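You operate a simulated robot arm through the tools that you are given. There is no shell and no other tool.

The job below is to be done with a simulated robot arm. You get a single attempt, and the scene is never put back.

TASK
Put things in order on the ends bench top. At the end: the mini red bobbin stands on top of the grey pulley; the mini blue bobbin stands on top of the stepped plug; the fat grey cap is on the big white bobbin; the mini grey bobbin stands where the mini blue bobbin stood; whatever was shut is shut again. Leave all else as you found it, and nothing knocked over.
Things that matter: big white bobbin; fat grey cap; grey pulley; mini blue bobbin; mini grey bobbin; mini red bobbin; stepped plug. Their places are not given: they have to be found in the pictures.

The check looks at the end state, three seconds after you hand in, the way a careful person would. Anything else that was tipped, shoved, dropped, spilled or broken makes it a failure. A push-on lid holds only when it is set on centred and level and pressed home; a screw cap is set on level and turned clockwise until tight.

THE ROBOT
A 6-joint arm with a two-finger gripper, fixed in place. Base frame: the origin is at the foot of the arm, x ahead of it, y to its left, z up; the work surface is at about z = 0. Readings come in mm, rad, newtons and seconds.
With the tool pointing down near the work surface it reaches from about 240 to 620 mm from the base axis. Its first joint turns from -1.152 to 1.152 rad. Payload 1.37 kg.
Tool frame: the origin (TCP) lies between the finger pads and is the grasp point; the fingertips stand 22 mm ahead of it; z points along the fingers, y is the line along which they close. Largest opening 92 mm; the body of the gripper starts 65 mm behind the TCP.
Orientation is that of the tool frame in the base frame, as [roll, pitch, yaw] about the fixed x, y, z axes, in that order (R = Rz(yaw) Ry(pitch) Rx(roll)). With the fingers straight down and closing along the base's y, the tool's x points along the base's -x, its y along +y and its z along -z.

THE INTERFACE
- The arm moves only by the tool drive_tool. Its argument "deltas" is a list that holds one entry, the list of rows, each a list of 7 numbers: the shift along the tool's x, y, z in units of 150 mm (1.0 is 150 mm), then the turn, a rotation vector about the tool's x, y, z in units of 45 degrees (1.0 is 45 degrees), then the opening, from 0 (shut) to 1 (fully open). In form: [[[tx, ty, tz, wx, wy, wz, jaw], ...]]. A call has 1 to 20 rows; each row is the pose to reach, as a shift and turn from the pose commanded when the call began, along the tool's axes at that moment. A call with a number of a shift or a turn outside -1 to 1 is refused whole. Each row takes 0.2 s and may step no farther than 50 mm and 0.15 rad from the row before; otherwise, or with a gripper value out of range, the whole call is refused. Where a pose cannot be reached the arm comes as near as it can. A force on the tool above 40 N (or 10 N above the force at the start of the call, whichever is more), or a blocked arm, ends the call early, and 0.2 s more pass. The fingers move at their own pace and stop on an object; they squeeze with about 26 N. The grip force told is the motor's: it shows also when the fingers shut on nothing. Time passes only in rows, and 0.2 s behind the last, so rows that repeat a pose let the fingers close. The reply holds the time, the measured pose of the TCP, the force on the tool along the base axes, the opening and the grip force, in the units named above and with some noise, with the torque about the TCP (base axes, N m) and any sound that the robot's microphone picked up.
- Cameras (640 x 400 px; columns grow to the right, rows downward): "scene" is fixed at [29.8, -433.8, 593.1]; the picture's right is [0.81, -0.59, 0.00], its down [-0.34, -0.47, -0.82] and it looks along [0.48, 0.66, -0.58] (base axes); focal length 332 px, centre (320, 200). "wrist" rides on the gripper at [71, 19, -102] in the tool frame; the picture's right is [-0.26, 0.96, 0.00], its down [-0.75, -0.20, -0.62] and it looks along [-0.60, -0.16, 0.78] (tool axes); focal length 280 px, centre (320, 200).
- get_image(camera): a new picture of that camera. It takes no simulated time.
- locate(camera, pixels): there is no depth. For up to 12 entries [column, row, z] of the newest picture of that camera ("zoom" is the newest enlarged one), the place [x, y] in the base frame at which the ray of that pixel passes the height z, good to about 2 mm, but the place of the scene camera against the robot may be out by one fixed shift of up to 12 mm in any direction. It takes no simulated time.
- inspect(camera, box): a new picture of the part [left, top, right, bottom] of that camera's present view, enlarged. It takes no simulated time.
- sign_off(): hands the job in; it is judged then, once.

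Leave the gripper open and the arm clear of the work at the hand-in unless told otherwise.

The tools are called after "Request:" as a command line: name --argument value ..., lists and objects as JSON in quotes. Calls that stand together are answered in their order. drive_tool: Moves the arm, as the interface text tells. Its arguments: {"type":"object","properties":{"deltas":{"type":"array","items":{"type":"array","items":{"type":"array","items":{"type":"number"}}}}},"required":["deltas"]} The other tools are called the same way: get_image (camera) takes a picture; locate (camera, pixels) gives the place at which the rays of pixels pass given heights; inspect (camera, box) takes an enlarged picture of a part of a camera's view; sign_off () hands the job in.

At the start:

```text
t: 0.0
position: [378.8, -89.2, 359.0]
tool_rot: [-3.14, 0.002, -3.14]
wrist_force: [-0.2, -0.6, 0.6]
wrist_torque: [0.02, 0.02, 0.0]
gripper_width: 91.9
gripper_force: 0.0
```

scene: 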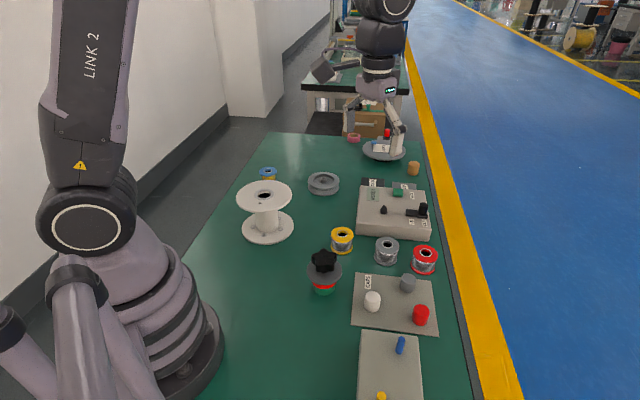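
wrist: 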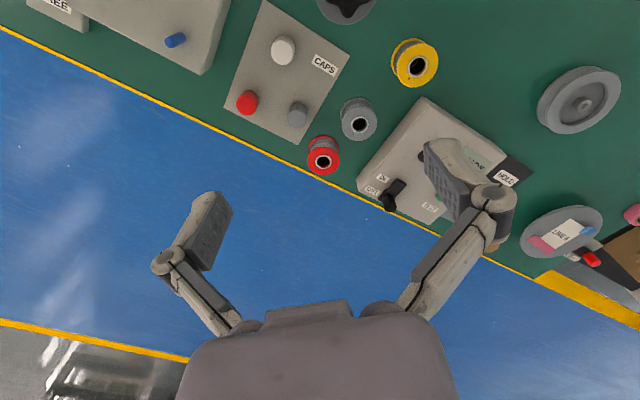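

I'll start by looking closer at the bench: the bobbins, pulley, caps panel and boxes.

Request:
inspect --camera "scene" --box '[220, 130, 460, 280]'

Request:
inspect --camera "scene" --box '[280, 230, 500, 400]'

Request:
inspect --camera "wrist" --box '[340, 80, 640, 280]'

Request:
inspect --camera "wrist" --box '[0, 0, 400, 200]'

```text
2.67 times, centred on (340, 205) of scene
```

zoom: 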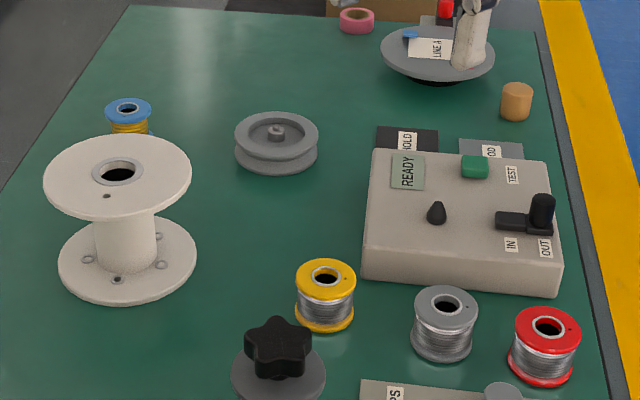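

```text
2.35 times, centred on (390, 315) of scene
```

zoom: 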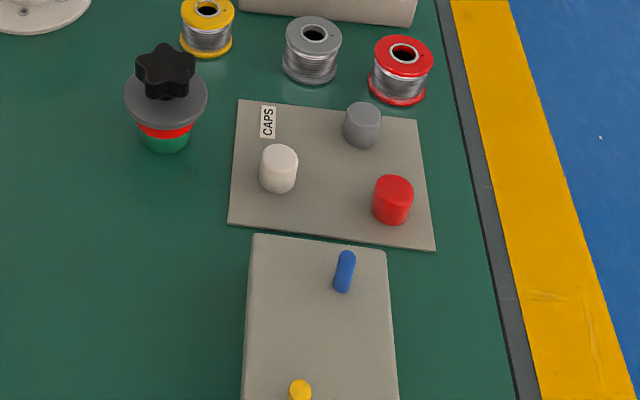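

```text
2.00 times, centred on (490, 180) of wrist
```

zoom: 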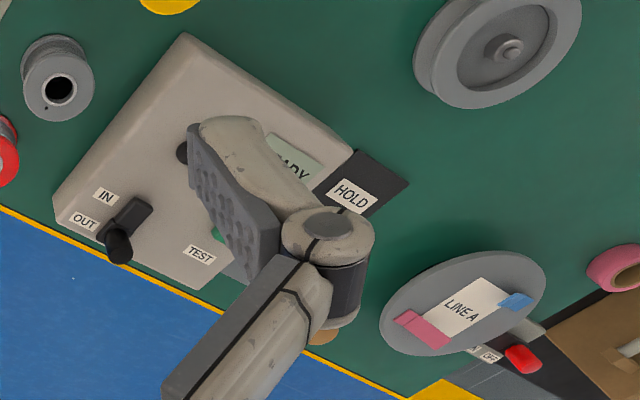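

```text
1.60 times, centred on (200, 100) of wrist
```

zoom: 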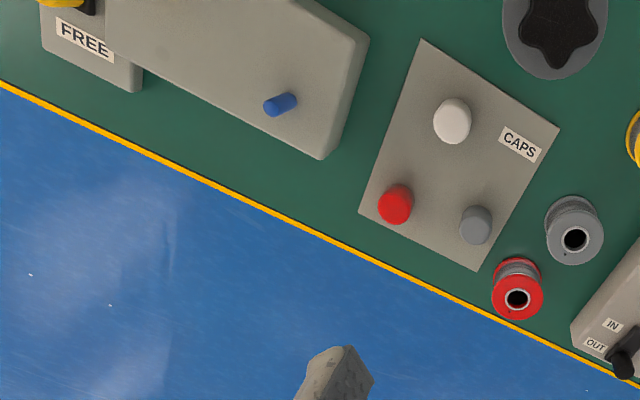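

Next I'll get rough base coordinates for everything visible in the scene picture.

Request:
get_image --camera "scene"

Request:
get_image --camera "wrist"

Request:
locate --camera "scene" --pixels '[[268, 180, 0], [266, 235, 0], [323, 190, 0], [342, 250, 0], [387, 260, 0], [425, 270, 0], [408, 290, 0], [372, 308, 0], [420, 322, 0], [323, 290, 0], [413, 174, 0], [385, 155, 0]]'

Request:
locate --camera "scene" --pixels '[[270, 132, 0], [408, 135, 0], [470, 399, 0], [190, 399, 0], [357, 235, 0], [430, 240, 0], [358, 185, 40], [428, 190, 40], [360, 332, 40], [420, 332, 40], [401, 345, 40], [381, 397, 40]]'

Request:
locate --camera "wrist" --pixels '[[360, 123, 30], [323, 162, 30], [415, 65, 30], [298, 115, 20], [247, 103, 20], [284, 50, 20], [582, 103, 20], [346, 5, 60], [175, 40, 40]]'

```text
taken
```

scene: 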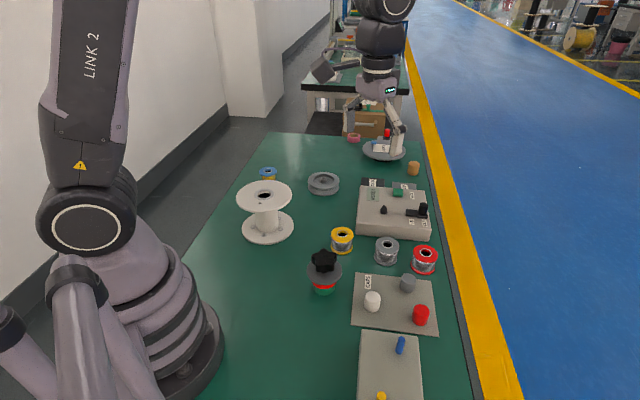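

```text
taken
```

wrist: 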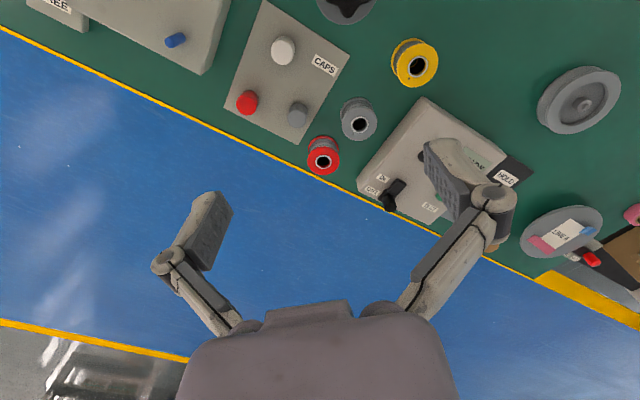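

```text
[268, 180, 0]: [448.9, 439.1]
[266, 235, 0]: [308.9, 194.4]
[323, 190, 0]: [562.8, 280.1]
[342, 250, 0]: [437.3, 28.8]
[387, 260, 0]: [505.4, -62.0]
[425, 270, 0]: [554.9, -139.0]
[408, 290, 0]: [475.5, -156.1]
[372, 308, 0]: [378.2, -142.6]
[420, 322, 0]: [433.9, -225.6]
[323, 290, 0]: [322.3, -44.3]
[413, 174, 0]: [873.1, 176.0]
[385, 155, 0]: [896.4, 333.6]
```

```text
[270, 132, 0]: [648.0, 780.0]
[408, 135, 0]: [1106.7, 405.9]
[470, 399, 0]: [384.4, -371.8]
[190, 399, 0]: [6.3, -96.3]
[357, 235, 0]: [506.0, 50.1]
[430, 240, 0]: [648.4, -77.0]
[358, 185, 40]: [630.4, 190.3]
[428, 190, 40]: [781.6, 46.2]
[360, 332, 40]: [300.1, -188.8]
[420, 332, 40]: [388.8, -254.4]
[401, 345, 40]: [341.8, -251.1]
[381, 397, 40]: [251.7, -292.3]
```

```text
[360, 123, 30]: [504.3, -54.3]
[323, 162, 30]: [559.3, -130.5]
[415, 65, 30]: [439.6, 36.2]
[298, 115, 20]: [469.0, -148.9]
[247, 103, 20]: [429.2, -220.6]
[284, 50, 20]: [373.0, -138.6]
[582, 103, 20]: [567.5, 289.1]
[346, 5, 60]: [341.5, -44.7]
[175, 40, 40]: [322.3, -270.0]
```

The wrist view's top left shows part of a box with a "FREE" label. I'll move the arm 110 mm back and 140 mm toward -y, staying high, to see the near end of the bench.

Request:
drive_tool --deltas '[[[0.18, -0.23, 0, 0, 0, 0, 1], [0.36, -0.46, 0, 0, 0, 0, 1], [0.54, -0.69, 0, 0, 0, 0, 1], [0.72, -0.93, 0, 0, 0, 0, 1], [0.72, -0.93, 0, 0, 0, 0, 1]]]'

Request:
get_image --camera "wrist"

Request:
get_image --camera "scene"

```text
t: 1.2
position: [269.4, -230.2, 357.5]
tool_rot: [3.14, 0.002, -3.141]
wrist_force: [-0.3, 0.1, -0.3]
wrist_torque: [-0.03, -0.01, 0.0]
gripper_width: 92.1
gripper_force: 0.1
```

```text
taken
```

wrist: 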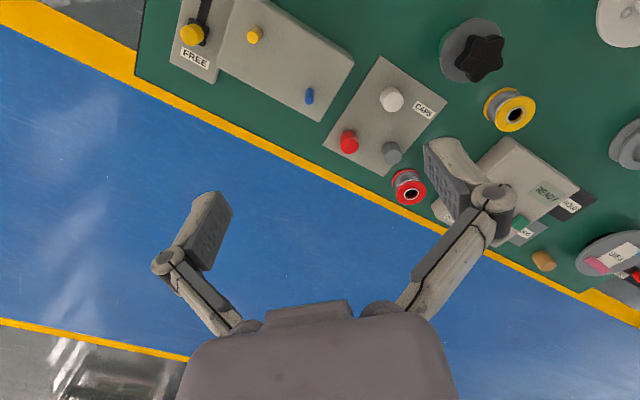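

```text
taken
```

scene: 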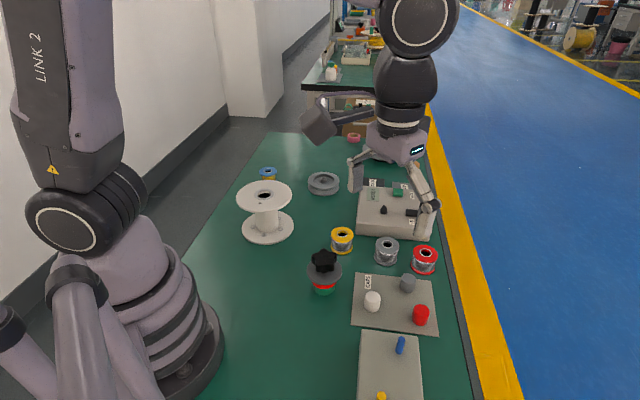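

A second plate labelled FREE, with a slot and a yellow knob, is now in view. I'll zoom in on it and on the star-knob object.

Request:
inspect --camera "wrist" --box '[140, 0, 380, 150]'

Request:
inspect --camera "wrist" --box '[320, 0, 640, 200]'

Request:
inspect --camera "scene" --box '[290, 230, 370, 310]'

Request:
inspect --camera "scene" --box '[340, 260, 450, 400]'

Request:
inspect --camera "scene" --box '[220, 150, 350, 250]'

```text
2.67 times, centred on (260, 75) of wrist
```

zoom: 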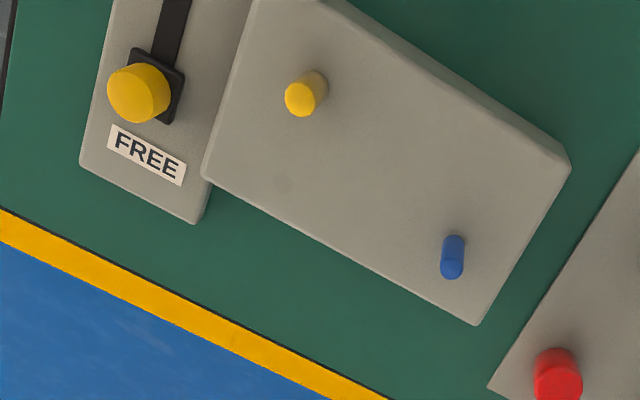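

```text
2.00 times, centred on (480, 100) of wrist
```

zoom: 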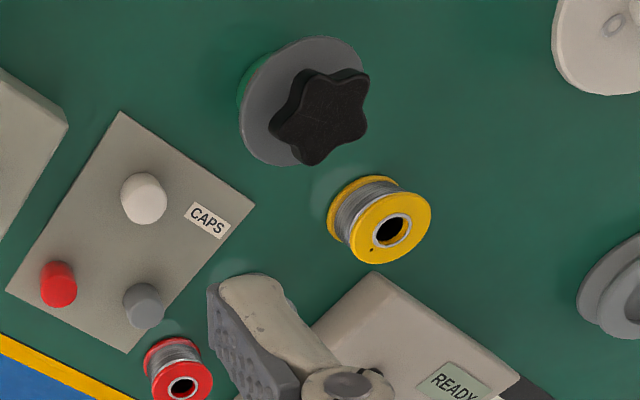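

```text
5.00 times, centred on (330, 270) of scene
```

zoom: 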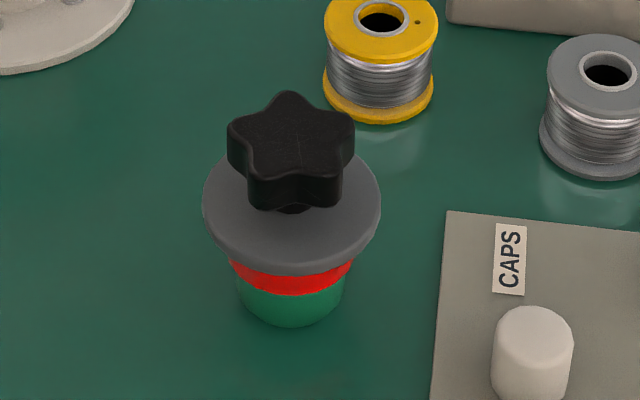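

```text
2.86 times, centred on (395, 330) of scene
```

zoom: 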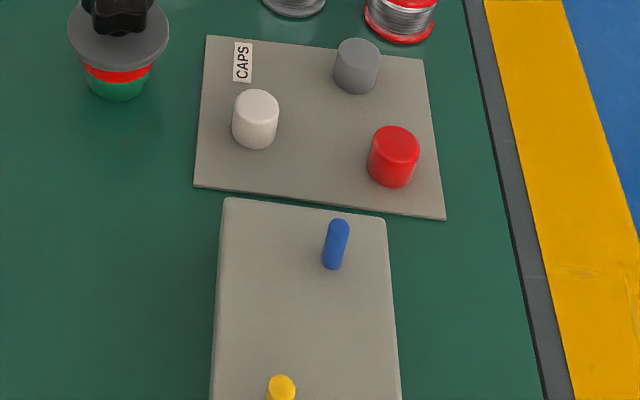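

```text
4.00 times, centred on (285, 200) of scene
```

zoom: 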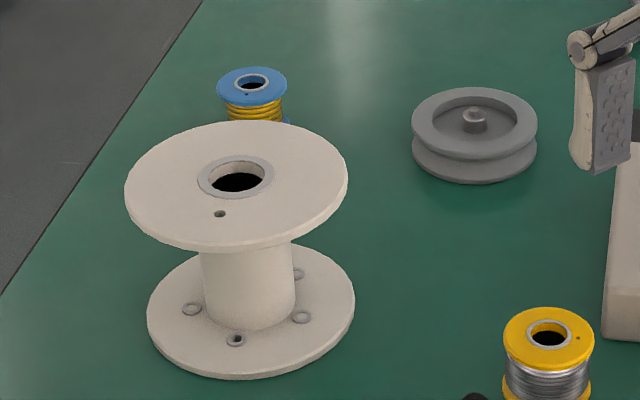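

Nothing here is clearly the stepped plug unless it's the star-knob piece. I'll swing to the +y side to look around the white bobbin and at the hidden areas.

Request:
drive_tool --deltas '[[[0, 0.3, 0, 0, 0, 0, 1], [0, 0.6, 0, 0, 0, 0, 1], [0, 0.9, 0, 0, 0, 0, 1], [0, 1, 0, 0, 0, 0, 1]]]'

Request:
drive_tool --deltas '[[[0, 0.3, 0, 0, 0, 0, 1], [0, 0.6, 0, 0, 0, 0, 1], [0, 0.9, 0, 0, 0, 0, 1], [0, 1, 0, 0, 0, 0, 1], [0, 1, 0, 0, 0, 0, 1]]]'

Request:
get_image --camera "wrist"

Request:
get_image --camera "scene"

```text
t: 2.2
position: [269.4, -76.5, 358.8]
tool_rot: [-3.141, 0.0, -3.142]
wrist_force: [-1.0, -0.7, 0.5]
wrist_torque: [-0.02, -0.02, 0.02]
gripper_width: 92.2
gripper_force: 0.0
```

```text
t: 3.4
position: [269.6, 73.2, 358.8]
tool_rot: [-3.141, 0.002, -3.139]
wrist_force: [0.3, -0.9, 0.4]
wrist_torque: [0.0, -0.01, -0.03]
gripper_width: 92.1
gripper_force: 0.0
```

```text
taken
```

wrist: 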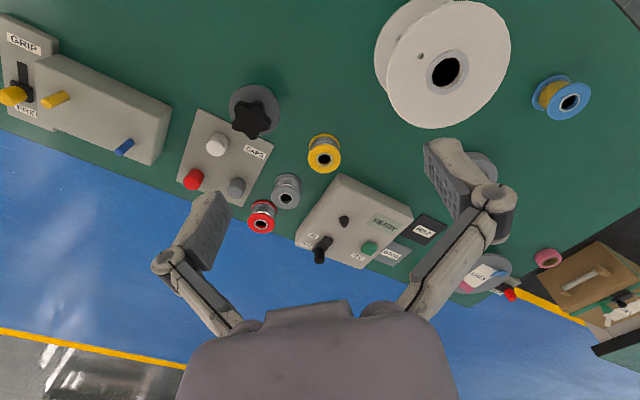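

```text
taken
```

scene: 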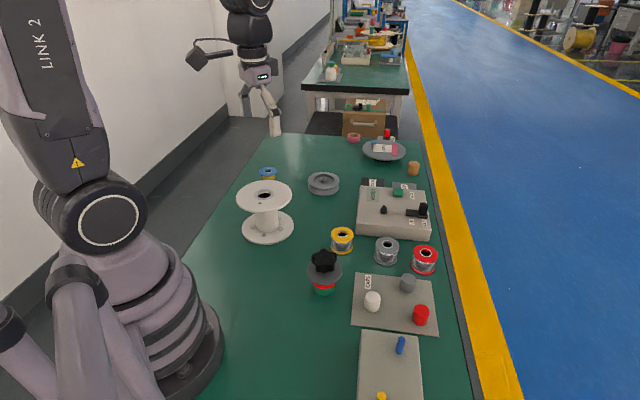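

From here the labels read GRIP and FREE on the slider. The star-knob piece, with green and red steps under a grey flange, looks like a stepped go/no-go plug. Next I'll move forward and left, still high, to look at the pulley and the blue bobbin.

Request:
drive_tool --deltas '[[[-0.2, 0.2, 0.05, 0, 0, 0, 1], [-0.4, 0.4, 0.1, 0, 0, 0, 1], [-0.6, 0.6, 0.2, 0, 0, 0, 1], [-0.8, 0.8, 0.3, 0, 0, 0, 1], [-1, 1, 0.4, 0, 0, 0, 1], [-1, 1, 0.4, 0, 0, 0, 1]]]'

Request:
get_image --camera "wrist"

Request:
inspect --camera "wrist" --box '[240, 0, 560, 200]'

```text
t: 4.8
position: [419.1, 223.0, 298.0]
tool_rot: [3.141, 0.001, -3.138]
wrist_force: [0.3, 0.3, 1.2]
wrist_torque: [-0.03, 0.04, -0.01]
gripper_width: 92.1
gripper_force: 0.0
```

```text
taken
```

wrist: 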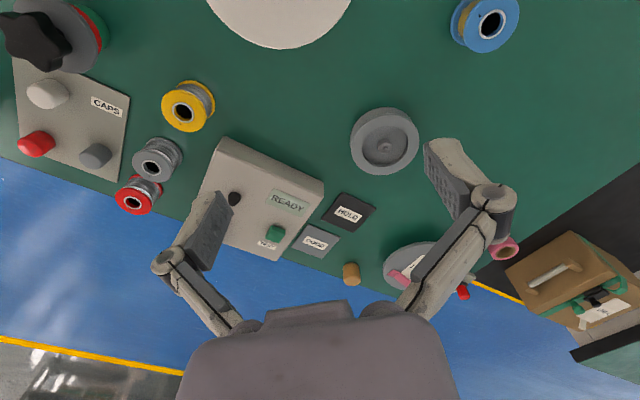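

```text
2.00 times, centred on (400, 100) of wrist
```

zoom: 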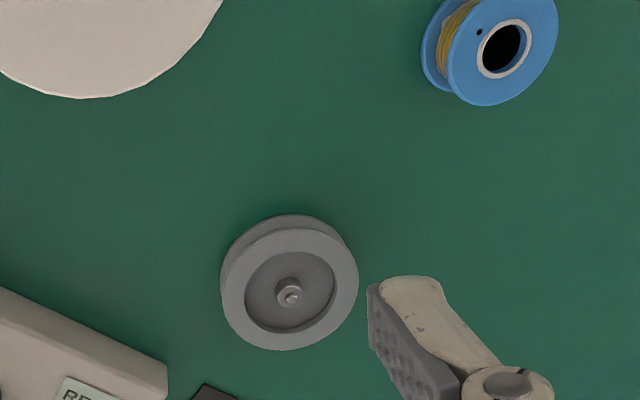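

I'll locate the pulley hub and rim, and the blue bobbin's edges and hole, at a few heights so I can triangulate against the earlier views.

Request:
locate --camera "wrist" --pixels '[[386, 148, 0], [386, 148, 30], [351, 147, 30], [419, 139, 30], [385, 173, 30], [492, 25, 0], [492, 25, 50], [461, 22, 50], [519, 18, 50], [486, 52, 50]]'

Request:
locate --camera "scene" --pixels '[[268, 170, 0], [268, 170, 50], [323, 178, 0], [323, 178, 30], [265, 195, 100], [265, 195, 130], [342, 234, 50], [387, 244, 50], [425, 253, 50]]'

```text
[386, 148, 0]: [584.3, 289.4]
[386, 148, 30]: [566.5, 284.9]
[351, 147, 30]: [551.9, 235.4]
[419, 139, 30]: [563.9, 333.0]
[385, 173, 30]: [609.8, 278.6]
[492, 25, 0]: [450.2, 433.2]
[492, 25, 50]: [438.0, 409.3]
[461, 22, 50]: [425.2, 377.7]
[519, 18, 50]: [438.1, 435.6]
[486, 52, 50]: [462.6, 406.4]
```

```text
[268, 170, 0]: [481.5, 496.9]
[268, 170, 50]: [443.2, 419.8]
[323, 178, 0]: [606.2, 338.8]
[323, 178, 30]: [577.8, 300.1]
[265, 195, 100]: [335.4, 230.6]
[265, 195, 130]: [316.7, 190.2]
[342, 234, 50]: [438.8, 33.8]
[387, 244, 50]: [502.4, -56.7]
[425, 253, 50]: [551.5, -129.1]
```

The blue bobbin is about 57 mm across with its centre near (437, 409). The pulley is near (566, 286). I'll lower and approach the pulley for a close look and to check reach.

Request:
drive_tool --deltas '[[[-0.17, 0.08, 0.16, 0, 0, 0, 1], [-0.34, 0.16, 0.32, 0, 0, 0, 1], [-0.5, 0.24, 0.49, 0, 0, 0, 1], [-0.673, 0.313, 0.653, 0, 0, 0, 1], [-0.673, 0.313, 0.653, 0, 0, 0, 1]]]'

Request:
get_image --camera "wrist"

Request:
inspect --camera "wrist" --box '[260, 40, 480, 180]'

```text
t: 6.0
position: [521.3, 268.2, 199.5]
tool_rot: [3.141, 0.001, -3.138]
wrist_force: [0.0, 0.3, 0.6]
wrist_torque: [0.02, 0.02, 0.03]
gripper_width: 92.2
gripper_force: 0.1
```

```text
taken
```

wrist: 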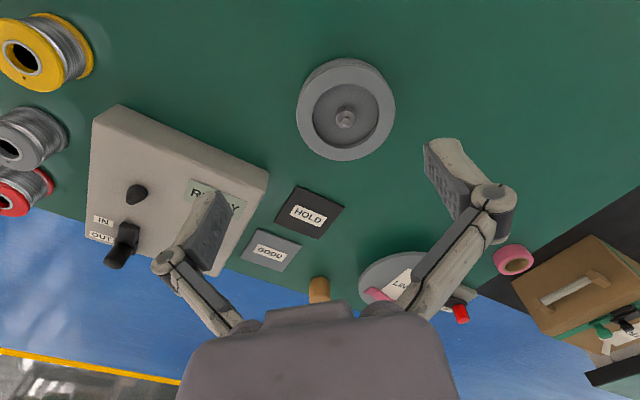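

```text
2.86 times, centred on (370, 110) of wrist
```

zoom: 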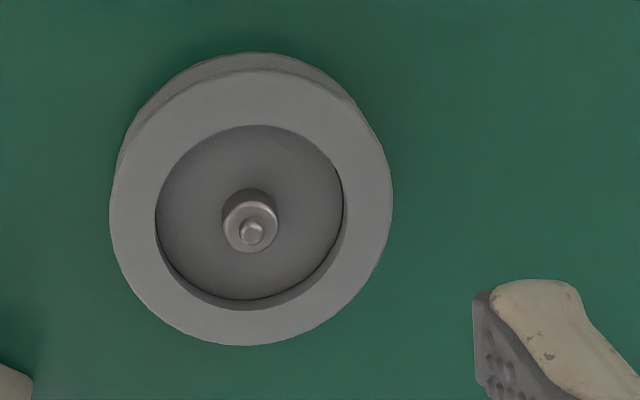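

The pulley has a recessed face with a hub and a small nipple at its centre. I'll measure the rim, recess and hub at candidate heights.

Request:
locate --camera "zoom" --pixels '[[110, 205, 30], [392, 205, 30], [250, 68, 30], [246, 346, 30], [156, 212, 30], [344, 195, 30], [250, 125, 30], [235, 309, 30], [250, 222, 30], [252, 232, 30], [222, 220, 30], [278, 218, 30]]'

Request:
locate --camera "zoom" --pixels '[[110, 205, 40], [392, 205, 40], [250, 68, 40], [246, 346, 40], [250, 50, 10], [118, 170, 10], [250, 52, 0], [252, 232, 40]]'

```text
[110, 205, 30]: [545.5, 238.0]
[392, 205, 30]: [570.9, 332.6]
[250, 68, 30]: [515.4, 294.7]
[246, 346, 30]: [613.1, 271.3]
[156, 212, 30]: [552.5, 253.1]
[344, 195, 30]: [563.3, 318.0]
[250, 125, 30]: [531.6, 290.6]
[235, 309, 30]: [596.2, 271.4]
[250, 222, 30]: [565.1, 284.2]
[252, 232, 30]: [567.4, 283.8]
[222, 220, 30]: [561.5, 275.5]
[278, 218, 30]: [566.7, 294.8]
```

```text
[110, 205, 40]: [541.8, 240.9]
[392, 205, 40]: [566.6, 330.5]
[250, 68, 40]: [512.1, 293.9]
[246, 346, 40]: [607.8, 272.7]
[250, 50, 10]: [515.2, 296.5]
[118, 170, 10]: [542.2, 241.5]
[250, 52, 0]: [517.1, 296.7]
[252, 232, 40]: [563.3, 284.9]
```

The pulley centre is about (564, 284.5) with its rim at about z 30. The recess is about 66 mm wide and the hub about 20 mm, level with the rim, with a nipple above it. That's a radius of about 632 mm, so I'll test reach by going to z≈110 directly above it with the gripper open.

Request:
drive_tool --deltas '[[[-0.1, 0.04, 0.15, 0, 0, 0, 1], [-0.2, 0.08, 0.3, 0, 0, 0, 1], [-0.287, 0.109, 0.46, 0, 0, 0, 1], [-0.287, 0.109, 0.6, 0, 0, 0, 1], [-0.287, 0.109, 0.6, 0, 0, 0, 1]]]'

Request:
inspect --camera "wrist" --box '[220, 0, 480, 170]'

```text
t: 7.2
position: [565.0, 285.7, 112.5]
tool_rot: [3.141, 0.001, -3.14]
wrist_force: [0.7, 0.3, 0.0]
wrist_torque: [0.02, 0.01, 0.0]
gripper_width: 92.1
gripper_force: 0.1
```

```text
2.35 times, centred on (350, 85) of wrist
```

zoom: 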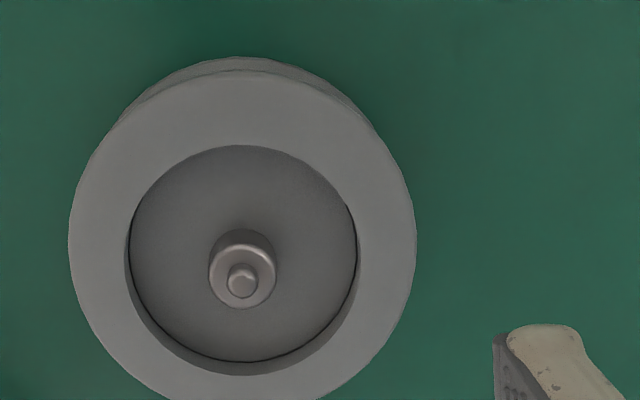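

That pose is reachable. From this close view I'll measure the recess, hub and nipple.

Request:
locate --camera "zoom" --pixels '[[69, 240, 30], [415, 240, 30], [238, 73, 30], [125, 245, 30], [359, 255, 30], [245, 146, 30], [240, 375, 30], [209, 270, 30], [278, 262, 30], [243, 278, 30], [241, 308, 30], [243, 285, 30]]'

Request:
locate --camera "zoom" --pixels '[[209, 270, 35], [278, 262, 35], [241, 308, 35], [243, 285, 35], [243, 285, 40], [243, 275, 35], [129, 245, 15], [245, 359, 15], [129, 245, 20], [245, 359, 20]]'

```text
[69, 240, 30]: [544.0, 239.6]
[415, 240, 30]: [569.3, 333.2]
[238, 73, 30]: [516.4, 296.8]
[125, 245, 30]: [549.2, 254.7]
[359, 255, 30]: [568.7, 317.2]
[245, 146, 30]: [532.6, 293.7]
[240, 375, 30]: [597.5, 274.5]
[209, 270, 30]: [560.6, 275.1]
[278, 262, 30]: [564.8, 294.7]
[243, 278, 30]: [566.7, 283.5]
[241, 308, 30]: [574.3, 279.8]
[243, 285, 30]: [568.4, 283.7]
```

```text
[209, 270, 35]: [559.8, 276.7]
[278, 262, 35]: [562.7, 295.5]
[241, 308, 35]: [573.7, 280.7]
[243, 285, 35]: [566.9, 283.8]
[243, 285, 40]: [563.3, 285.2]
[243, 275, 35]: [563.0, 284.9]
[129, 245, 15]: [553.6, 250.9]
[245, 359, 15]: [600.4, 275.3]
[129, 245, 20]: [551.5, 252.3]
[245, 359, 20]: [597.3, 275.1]
```

The pulley centre is refined to (564, 284.4) with radius 49. Next I'll rise and go above the blue bobbin for a close look.

Request:
drive_tool --deltas '[[[0, 0, -0.3, 0, 0, 0, 1], [0.2, 0.2, -0.4, 0, 0, 0, 1], [0.4, 0.4, -0.4, 0, 0, 0, 1], [0.6, 0.6, -0.4, 0, 0, 0, 1], [0.86, 0.82, -0.4, 0, 0, 0, 1], [0.86, 0.82, -0.4, 0, 0, 0, 1]]]'

Request:
get_image --camera "wrist"

Request:
inspect --camera "wrist" --box '[220, 0, 480, 170]'

```text
refused: row 5 steps farther than a row can; nothing moved
```

```text
taken
```

wrist: 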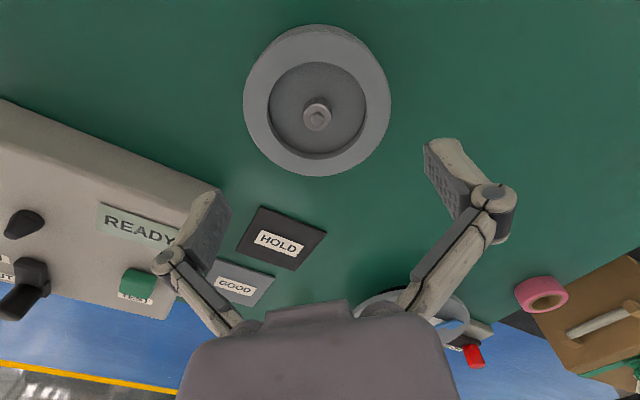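

```text
2.35 times, centred on (350, 85) of wrist
```

zoom: 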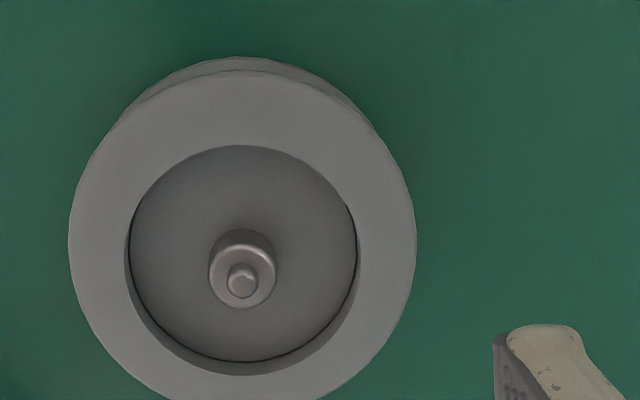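

The last row was a step too large. I'll send the same move with smaller steps.

Request:
drive_tool --deltas '[[[0, 0, -0.3, 0, 0, 0, 1], [0.2, 0.2, -0.4, 0, 0, 0, 1], [0.4, 0.4, -0.4, 0, 0, 0, 1], [0.6, 0.6, -0.4, 0, 0, 0, 1], [0.75, 0.72, -0.4, 0, 0, 0, 1], [0.86, 0.82, -0.4, 0, 0, 0, 1], [0.86, 0.82, -0.4, 0, 0, 0, 1]]]'

Request:
get_image --camera "wrist"

Request:
inspect --camera "wrist" --box '[220, 0, 480, 170]'

```text
t: 8.8
position: [436.4, 409.2, 171.9]
tool_rot: [-3.141, 0.001, -3.139]
wrist_force: [0.1, -0.4, -1.1]
wrist_torque: [-0.02, 0.01, -0.04]
gripper_width: 92.1
gripper_force: 0.0
```

```text
taken
```

wrist: 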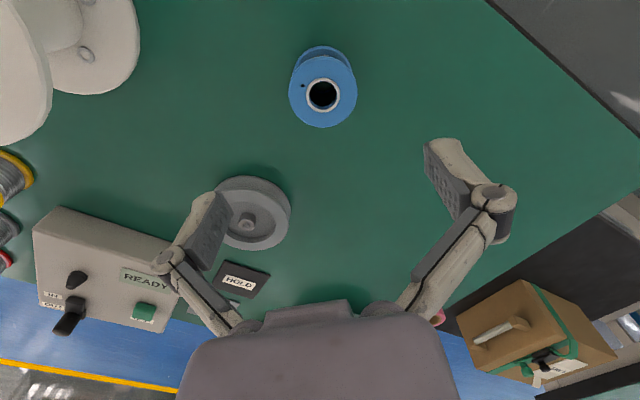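

```text
2.35 times, centred on (350, 85) of wrist
```

zoom: 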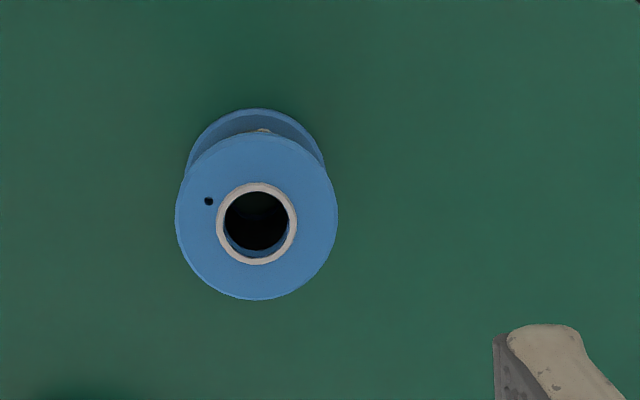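

I'll measure the blue bobbin's top flange, bore and base from here.

Request:
locate --camera "zoom" --pixels '[[176, 216, 50], [338, 216, 50], [258, 133, 50], [254, 300, 50], [217, 225, 50], [297, 225, 50], [257, 183, 50], [256, 265, 50], [224, 224, 50], [291, 224, 50], [257, 191, 50], [257, 251, 50]]'

Request:
locate --camera "zoom" --pixels '[[176, 216, 45], [338, 216, 45], [258, 133, 45], [254, 300, 45], [260, 109, 3], [187, 160, 3], [324, 155, 3], [260, 109, 5]]'

```text
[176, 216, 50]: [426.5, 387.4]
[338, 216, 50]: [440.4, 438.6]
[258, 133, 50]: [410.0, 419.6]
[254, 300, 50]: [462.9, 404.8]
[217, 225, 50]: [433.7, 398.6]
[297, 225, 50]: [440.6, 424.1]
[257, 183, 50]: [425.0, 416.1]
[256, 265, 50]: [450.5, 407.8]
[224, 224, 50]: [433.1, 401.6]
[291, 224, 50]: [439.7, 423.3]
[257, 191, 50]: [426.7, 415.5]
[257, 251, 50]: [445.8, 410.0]
```

```text
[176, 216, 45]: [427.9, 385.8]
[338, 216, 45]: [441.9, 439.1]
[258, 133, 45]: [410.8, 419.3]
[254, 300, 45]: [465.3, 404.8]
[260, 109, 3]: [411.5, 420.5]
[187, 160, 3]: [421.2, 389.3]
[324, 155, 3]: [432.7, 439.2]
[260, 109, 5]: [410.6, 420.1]
```

The blue bobbin is about 55 mm across and 48 mm tall, with a bore of about 23 mm and its centre near (437.5, 412.5). The pulley hub is 20 mm, so the red bobbin will drop over the hub into the recess, whose floor is at about z 20. Now I'll rise and travel back to look closely at the white bobbin, the star plug and the caps.

Request:
drive_tool --deltas '[[[0, 0, -0.3, 0, 0, 0, 1], [0, -0.2, -0.5, 0, 0, 0, 1], [0.2, -0.4, -0.6, 0, 0, 0, 1], [0.4, -0.6, -0.6, 0, 0, 0, 1], [0.6, -0.8, -0.6, 0, 0, 0, 1], [0.7, -1, -0.6, 0, 0, 0, 1], [0.8, -1, -0.6, 0, 0, 0, 1], [0.8, -1, -0.6, 0, 0, 0, 1]]]'

Request:
get_image --camera "wrist"

Request:
get_image --camera "scene"

```text
t: 10.6
position: [314.8, 257.5, 260.3]
tool_rot: [3.14, 0.003, -3.138]
wrist_force: [-0.4, 0.3, -0.2]
wrist_torque: [-0.01, 0.0, 0.03]
gripper_width: 92.1
gripper_force: 0.1
```

```text
taken
```

wrist: 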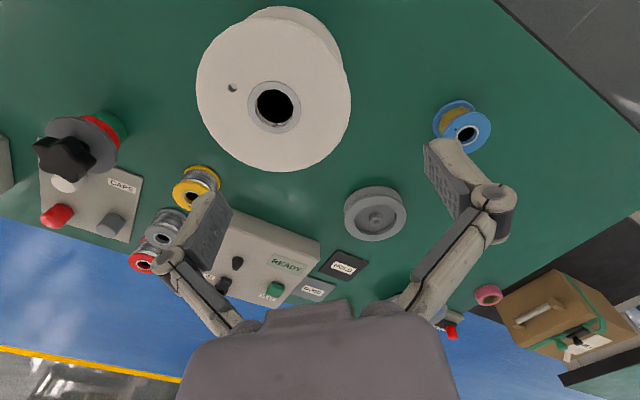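

```text
taken
```

scene: 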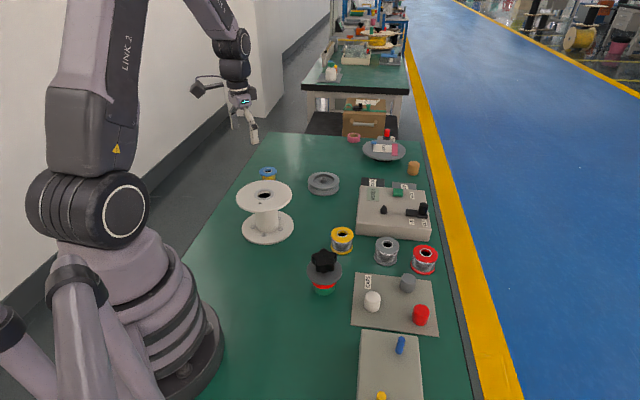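

The white bobbin is well in view, so I'll zoom in on it and measure.

Request:
inspect --camera "wrist" --box '[150, 0, 420, 180]'

Request:
locate --camera "wrist" --pixels '[[196, 85, 100], [351, 85, 100], [272, 18, 100], [275, 171, 100], [196, 85, 110], [351, 85, 110], [272, 18, 110], [275, 171, 110], [278, 6, 4], [275, 106, 100], [275, 106, 110], [278, 6, 0]]'

```text
2.22 times, centred on (285, 90) of wrist
```

zoom: 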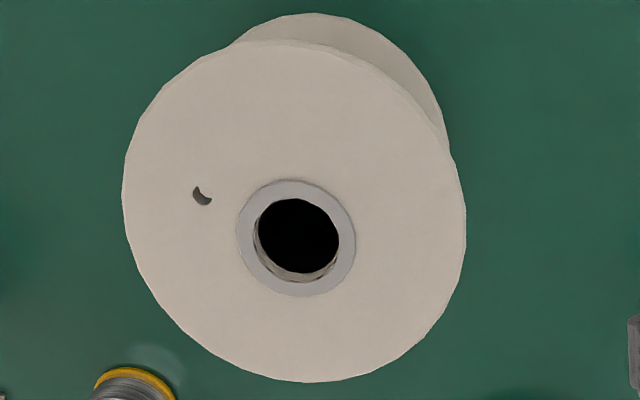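

```text
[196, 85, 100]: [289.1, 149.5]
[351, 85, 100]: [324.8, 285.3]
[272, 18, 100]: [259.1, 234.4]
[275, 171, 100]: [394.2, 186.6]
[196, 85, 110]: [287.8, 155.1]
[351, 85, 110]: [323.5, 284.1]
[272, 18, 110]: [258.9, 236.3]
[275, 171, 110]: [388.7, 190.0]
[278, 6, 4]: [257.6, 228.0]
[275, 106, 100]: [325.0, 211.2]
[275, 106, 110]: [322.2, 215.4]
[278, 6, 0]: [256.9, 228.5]
```

Next I'll head over to the caps, red and grey bobbins, and star plug, staying at z≈260.

Request:
drive_tool --deltas '[[[-0.1, -0.28, 0, 0, 0, 0, 1], [-0.2, -0.56, 0, 0, 0, 0, 1], [-0.3, -0.84, 0, 0, 0, 0, 1], [-0.4, -1, 0, 0, 0, 0, 1]]]'

Request:
drive_tool --deltas '[[[-0.1, -0.28, 0, 0, 0, 0, 1], [-0.2, -0.56, 0.1, 0, 0, 0, 1], [-0.3, -0.84, 0.2, 0, 0, 0, 1], [-0.4, -1, 0.2, 0, 0, 0, 1], [-0.4, -1, 0.2, 0, 0, 0, 1]]]'

Request:
get_image --camera "wrist"

Request:
inspect --camera "wrist" --box '[0, 0, 320, 200]'

```text
t: 11.6
position: [373.3, 108.3, 261.0]
tool_rot: [3.14, 0.001, -3.141]
wrist_force: [-0.1, 0.2, 0.6]
wrist_torque: [0.0, -0.03, 0.03]
gripper_width: 92.2
gripper_force: 0.0
```

```text
t: 12.8
position: [435.2, -41.5, 231.1]
tool_rot: [-3.14, 0.002, -3.141]
wrist_force: [-0.3, -0.3, 0.1]
wrist_torque: [-0.02, 0.01, 0.0]
gripper_width: 91.9
gripper_force: 0.0
```

```text
taken
```

wrist: 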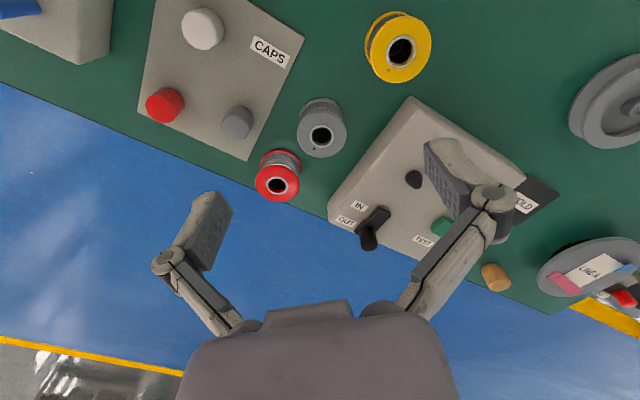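

```text
2.00 times, centred on (160, 100) of wrist
```

zoom: 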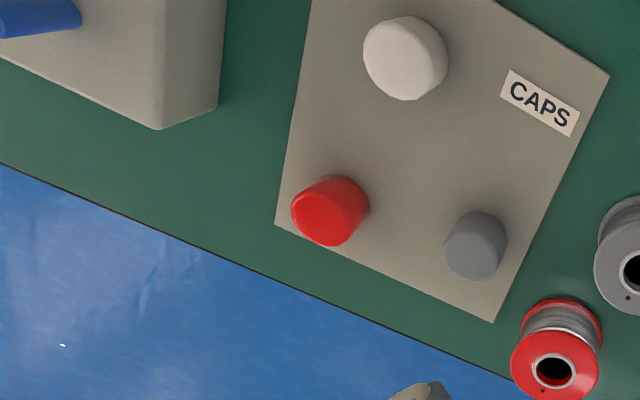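

I'll measure the cap diameters: white at (202,30), red at (164,105) and grey at (237,122).

Request:
locate --camera "zoom" --pixels '[[363, 58, 30], [446, 58, 30], [292, 215, 30], [362, 220, 30], [445, 245, 30], [504, 248, 30], [475, 280, 30], [475, 211, 8], [445, 245, 20], [504, 248, 20], [475, 280, 20]]'

Request:
drive_tool --deltas '[[[0, -0.3, 0.1, 0, 0, 0, 1], [0, -0.5, 0.2, 0, 0, 0, 1], [0, -0.7, 0.3, 0, 0, 0, 1], [0, -0.7, 0.3, 0, 0, 0, 1]]]'

Request:
get_image --camera "wrist"

Request:
inspect --camera "wrist" --box '[160, 0, 420, 170]'

```text
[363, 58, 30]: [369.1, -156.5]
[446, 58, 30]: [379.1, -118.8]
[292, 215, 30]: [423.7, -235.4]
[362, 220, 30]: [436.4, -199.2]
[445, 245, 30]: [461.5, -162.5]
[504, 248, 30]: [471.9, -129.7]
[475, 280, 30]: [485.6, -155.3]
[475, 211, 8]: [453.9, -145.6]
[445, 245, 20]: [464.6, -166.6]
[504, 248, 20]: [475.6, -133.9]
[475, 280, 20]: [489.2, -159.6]
```

```text
t: 13.8
position: [437.3, -147.5, 185.3]
tool_rot: [-3.14, 0.002, -3.141]
wrist_force: [0.6, -0.8, -0.1]
wrist_torque: [0.0, 0.02, 0.01]
gripper_width: 91.7
gripper_force: 0.0
```

```text
taken
```

wrist: 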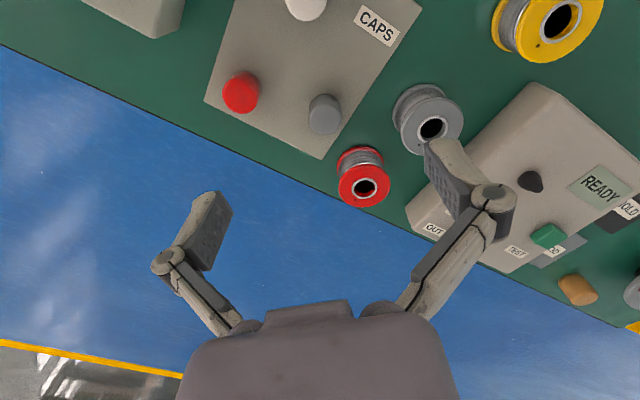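

```text
2.35 times, centred on (290, 85) of wrist
```

zoom: 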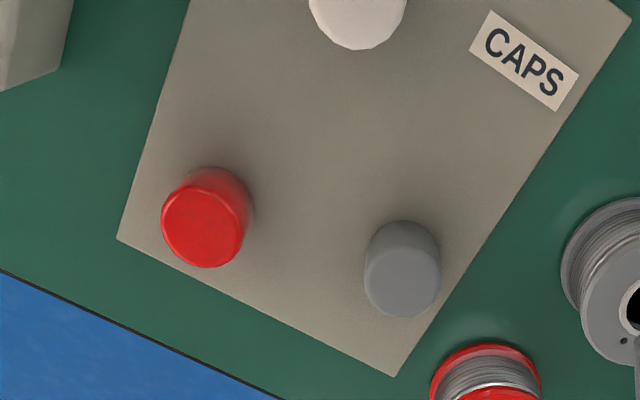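

The grey cap is about 34 mm across. For a side-on view of the caps, I'll back off a little and tilt the tool 30° so the camera looks more horizontally.

Request:
drive_tool --deltas '[[[0.12, -0.03, 0, 0, -0.16, 0, 1], [0.24, -0.06, 0.0, 0, -0.32, 0, 1], [0.36, -0.09, 0.1, 0, -0.48, 0, 1], [0.44, -0.12, 0.2, 0, -0.667, 0, 1], [0.44, -0.12, 0.2, 0, -0.667, 0, 1]]]'

Request:
get_image --camera "wrist"

Request:
inspect --camera "wrist" --box '[200, 20, 460, 190]'

```text
t: 15.0
position: [369.4, -164.1, 156.2]
tool_rot: [3.136, 0.523, -3.135]
wrist_force: [0.8, -0.6, 0.6]
wrist_torque: [0.04, 0.01, 0.0]
gripper_width: 92.1
gripper_force: 0.0
out of reach, approached as far as the arm can: row 3, 4
```

```text
taken
```

wrist: 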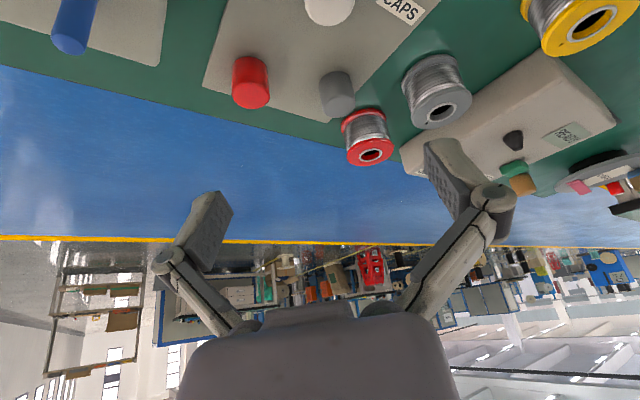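

```text
2.35 times, centred on (330, 105) of wrist
```

zoom: 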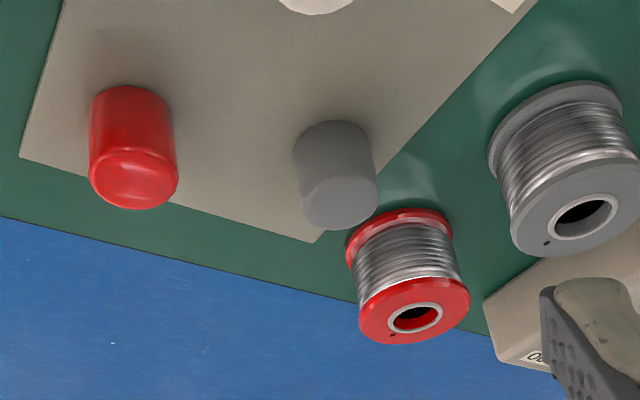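

I'll estimate the grey cap's height and diameter by matching its near edge at the base and at the top face.

Request:
locate --camera "zoom" --pixels '[[335, 120, 4], [338, 180, 25], [338, 180, 30], [338, 180, 35], [340, 205, 30], [340, 205, 35], [303, 200, 30], [379, 195, 30], [303, 200, 35], [379, 195, 35], [341, 230, 30], [341, 230, 35]]'

Request:
locate --camera "zoom" --pixels '[[130, 87, 4], [133, 148, 30], [133, 148, 35], [133, 148, 40], [90, 175, 35], [178, 182, 35], [400, 209, 5], [410, 282, 45], [410, 282, 50], [415, 315, 48], [361, 325, 48], [470, 297, 48]]'

```text
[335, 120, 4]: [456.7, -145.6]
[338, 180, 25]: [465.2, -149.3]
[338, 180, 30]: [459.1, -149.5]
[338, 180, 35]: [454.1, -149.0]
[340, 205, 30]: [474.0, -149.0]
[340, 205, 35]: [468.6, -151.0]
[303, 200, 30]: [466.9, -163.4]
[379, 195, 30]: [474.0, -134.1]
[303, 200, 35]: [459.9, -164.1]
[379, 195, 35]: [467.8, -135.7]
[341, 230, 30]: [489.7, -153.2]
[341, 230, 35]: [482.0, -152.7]
```

```text
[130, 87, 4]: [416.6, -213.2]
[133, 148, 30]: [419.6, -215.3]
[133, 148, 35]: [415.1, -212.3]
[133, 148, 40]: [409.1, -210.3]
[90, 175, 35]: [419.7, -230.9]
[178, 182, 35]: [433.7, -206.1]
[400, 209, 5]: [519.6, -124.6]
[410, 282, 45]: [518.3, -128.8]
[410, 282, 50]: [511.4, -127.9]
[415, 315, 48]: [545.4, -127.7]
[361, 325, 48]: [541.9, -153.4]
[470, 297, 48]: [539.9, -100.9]
```

The caps are about 32 mm high and 31–34 mm across, and the red bobbin's top is at about z 46. I'll estimate the star plug's height from the scene camera, with the base at pixel (324,289) and the knob top at (324,258).

Request:
locate --camera "scene" --pixels '[[324, 289, 0], [324, 258, 60], [324, 258, 70], [324, 258, 80], [324, 258, 90], [265, 195, 90], [265, 195, 100], [265, 195, 110], [266, 228, 4], [266, 228, 0]]'

Request:
drive_tool --deltas '[[[0, 0, -0.1, 0, 0.16, 0, 1], [0, 0, -0.2, 0, 0.32, 0, 1], [0, 0, -0.3, 0, 0.48, 0, 1], [0, 0, -0.4, 0, 0.667, 0, 1], [0, 0, -0.4, 0, 0.667, 0, 1]]]'

```text
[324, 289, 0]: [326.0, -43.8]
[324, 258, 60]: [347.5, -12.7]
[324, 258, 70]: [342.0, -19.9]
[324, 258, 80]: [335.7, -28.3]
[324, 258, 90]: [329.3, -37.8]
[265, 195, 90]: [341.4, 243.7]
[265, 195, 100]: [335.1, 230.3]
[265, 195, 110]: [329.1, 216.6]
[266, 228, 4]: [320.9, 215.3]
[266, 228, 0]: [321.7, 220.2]
```

```text
t: 16.2
position: [339.2, -164.1, 208.0]
tool_rot: [-3.14, -0.001, -3.139]
wrist_force: [0.3, -0.7, 0.1]
wrist_torque: [-0.02, 0.0, 0.02]
gripper_width: 92.2
gripper_force: 0.0
out of reach, approached as far as the arm can: row 2, 3
```

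The star plug's top is about 95 mm high and the white bobbin's top about 110 mm. I'll go above the star plug for a close top view.

Request:
drive_tool --deltas '[[[0, 0.1, -0.1, 0, 0, 0, 1], [0, 0.35, -0.2, 0, 0, 0, 1], [0.05, 0.6, -0.2, 0, 0, 0, 1], [0.1, 0.8, -0.2, 0, 0, 0, 1], [0.1, 0.8, -0.2, 0, 0, 0, 1]]]'

Request:
get_image --camera "wrist"

Request:
inspect --camera "wrist" --box '[220, 0, 480, 170]'

```text
t: 17.4
position: [324.0, -43.3, 239.1]
tool_rot: [3.141, -0.001, -3.141]
wrist_force: [-0.3, -0.7, 0.2]
wrist_torque: [-0.01, -0.01, 0.01]
gripper_width: 92.1
gripper_force: 0.0
```

```text
taken
```

wrist: 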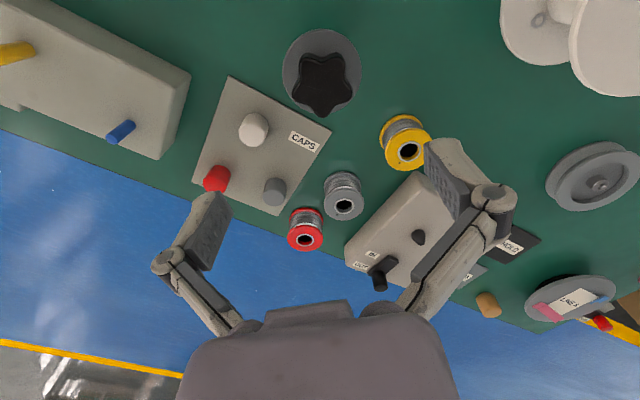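

```text
2.35 times, centred on (350, 85) of wrist
```

zoom: 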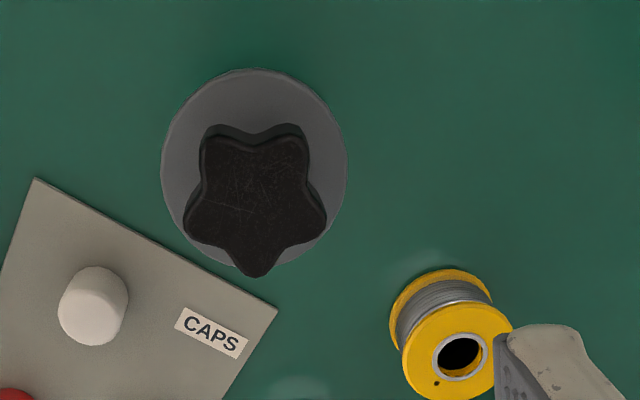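

The star knob's centre in the zoom is about (256,199). I'll locate it, the flange and the tips.

Request:
locate --camera "zoom" --pixels '[[256, 199, 90], [256, 199, 95], [256, 199, 100], [161, 170, 55], [348, 170, 55], [254, 69, 55], [161, 170, 60], [348, 170, 60], [254, 69, 60], [256, 276, 95], [186, 228, 95], [326, 224, 95]]'

```text
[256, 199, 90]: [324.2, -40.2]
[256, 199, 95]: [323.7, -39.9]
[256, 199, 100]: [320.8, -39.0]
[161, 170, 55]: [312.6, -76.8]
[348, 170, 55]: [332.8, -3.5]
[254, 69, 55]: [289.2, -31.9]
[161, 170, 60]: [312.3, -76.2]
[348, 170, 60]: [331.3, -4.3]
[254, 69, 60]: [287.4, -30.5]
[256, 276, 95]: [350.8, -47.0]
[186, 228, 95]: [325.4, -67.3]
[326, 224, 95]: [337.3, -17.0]
```

The plug centre is (323, -40). Now the red bobbin: I'll move above it at about (545, -127) for a close look.

Request:
drive_tool --deltas '[[[-0.3, -0.1, 0, 0, 0, 0, 1], [-0.6, -0.2, 0, 0, 0, 0, 1], [-0.9, -0.3, 0.1, 0, 0, 0, 1], [-1, -0.4, 0.3, 0, 0, 0, 1]]]'

Request:
drive_tool --deltas '[[[-0.25, -0.05, 0.1, 0, 0, 0, 1], [-0.47, -0.15, 0.3, 0, 0, 0, 1], [-0.47, -0.16, 0.35, 0, 0, 0, 1], [-0.47, -0.16, 0.35, 0, 0, 0, 1]]]'

Request:
get_image --camera "wrist"

Request:
inspect --camera "wrist" --box '[200, 0, 460, 170]'

```text
t: 18.4
position: [473.9, -105.9, 189.9]
tool_rot: [-3.141, 0.001, -3.14]
wrist_force: [0.2, -0.2, 0.6]
wrist_torque: [-0.02, -0.02, 0.0]
gripper_width: 92.0
gripper_force: 0.1
```

```text
t: 19.4
position: [543.5, -127.9, 139.2]
tool_rot: [-3.142, 0.002, -3.139]
wrist_force: [0.1, -0.1, 0.4]
wrist_torque: [0.02, -0.02, -0.01]
gripper_width: 92.3
gripper_force: 0.1
```

```text
taken
```

wrist: 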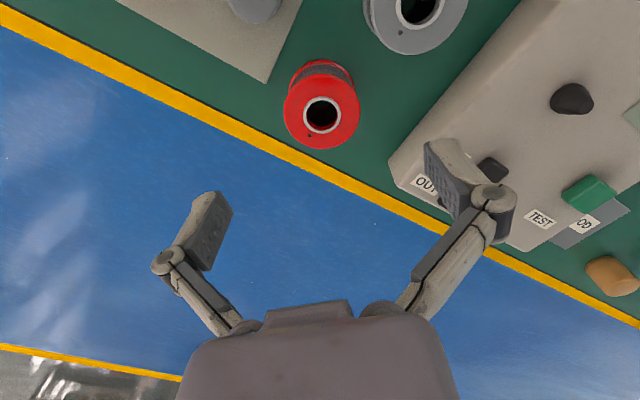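

```text
2.35 times, centred on (330, 85) of wrist
```

zoom: 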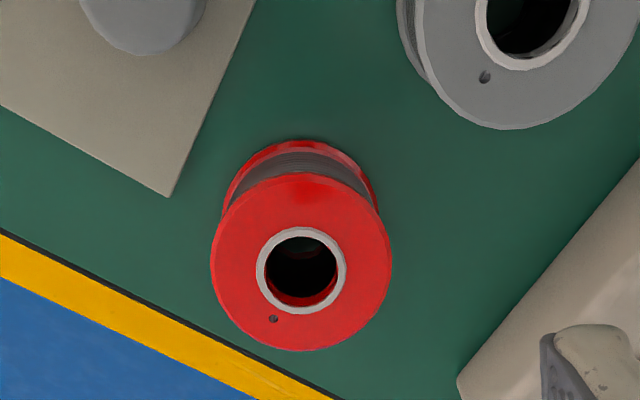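

I'll measure the red bobbin's flange and bore from this view.

Request:
locate --camera "zoom" --pixels '[[211, 258, 46], [391, 258, 46], [303, 172, 46], [300, 351, 46], [301, 271, 46], [301, 262, 46], [257, 270, 46], [346, 270, 46], [301, 227, 46], [301, 314, 46], [300, 139, 4], [264, 268, 46]]'

Request:
locate --camera "zoom" --pixels '[[212, 260, 46], [390, 256, 46], [300, 173, 46], [304, 351, 46], [264, 270, 46], [339, 270, 46], [302, 236, 46], [302, 306, 46], [303, 140, 4], [222, 212, 4], [379, 208, 4], [299, 271, 46]]'

```text
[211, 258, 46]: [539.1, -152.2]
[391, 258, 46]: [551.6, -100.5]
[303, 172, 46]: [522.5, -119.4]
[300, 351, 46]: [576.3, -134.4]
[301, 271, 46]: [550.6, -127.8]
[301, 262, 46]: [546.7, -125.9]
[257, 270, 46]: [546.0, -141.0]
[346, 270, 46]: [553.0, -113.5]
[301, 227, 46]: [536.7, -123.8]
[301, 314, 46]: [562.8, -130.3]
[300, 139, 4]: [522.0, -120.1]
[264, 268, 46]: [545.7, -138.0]
```

```text
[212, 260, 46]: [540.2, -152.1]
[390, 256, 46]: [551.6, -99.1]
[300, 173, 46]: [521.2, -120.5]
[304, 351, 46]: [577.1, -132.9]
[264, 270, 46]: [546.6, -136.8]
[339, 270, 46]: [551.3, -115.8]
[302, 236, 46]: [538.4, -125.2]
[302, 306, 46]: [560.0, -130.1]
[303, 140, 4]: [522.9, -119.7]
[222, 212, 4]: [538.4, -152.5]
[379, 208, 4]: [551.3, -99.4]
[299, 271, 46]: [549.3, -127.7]
```

The red bobbin's centre is about (549, -127), with a flange of about 56 mm and a bore of about 22.5 mm. Before descending I'll check the clearance to the IN/OUT box corner and the grey bobbin.

Request:
locate --camera "wrist" --pixels '[[390, 155, 0], [390, 155, 40], [395, 182, 0], [395, 182, 40], [450, 85, 0], [450, 85, 40], [363, 20, 45], [432, 54, 46]]'

```text
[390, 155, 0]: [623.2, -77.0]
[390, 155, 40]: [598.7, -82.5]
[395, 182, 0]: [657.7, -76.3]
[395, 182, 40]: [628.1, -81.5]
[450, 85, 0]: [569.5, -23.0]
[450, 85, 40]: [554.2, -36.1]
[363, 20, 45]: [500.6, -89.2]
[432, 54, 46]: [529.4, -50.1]
```

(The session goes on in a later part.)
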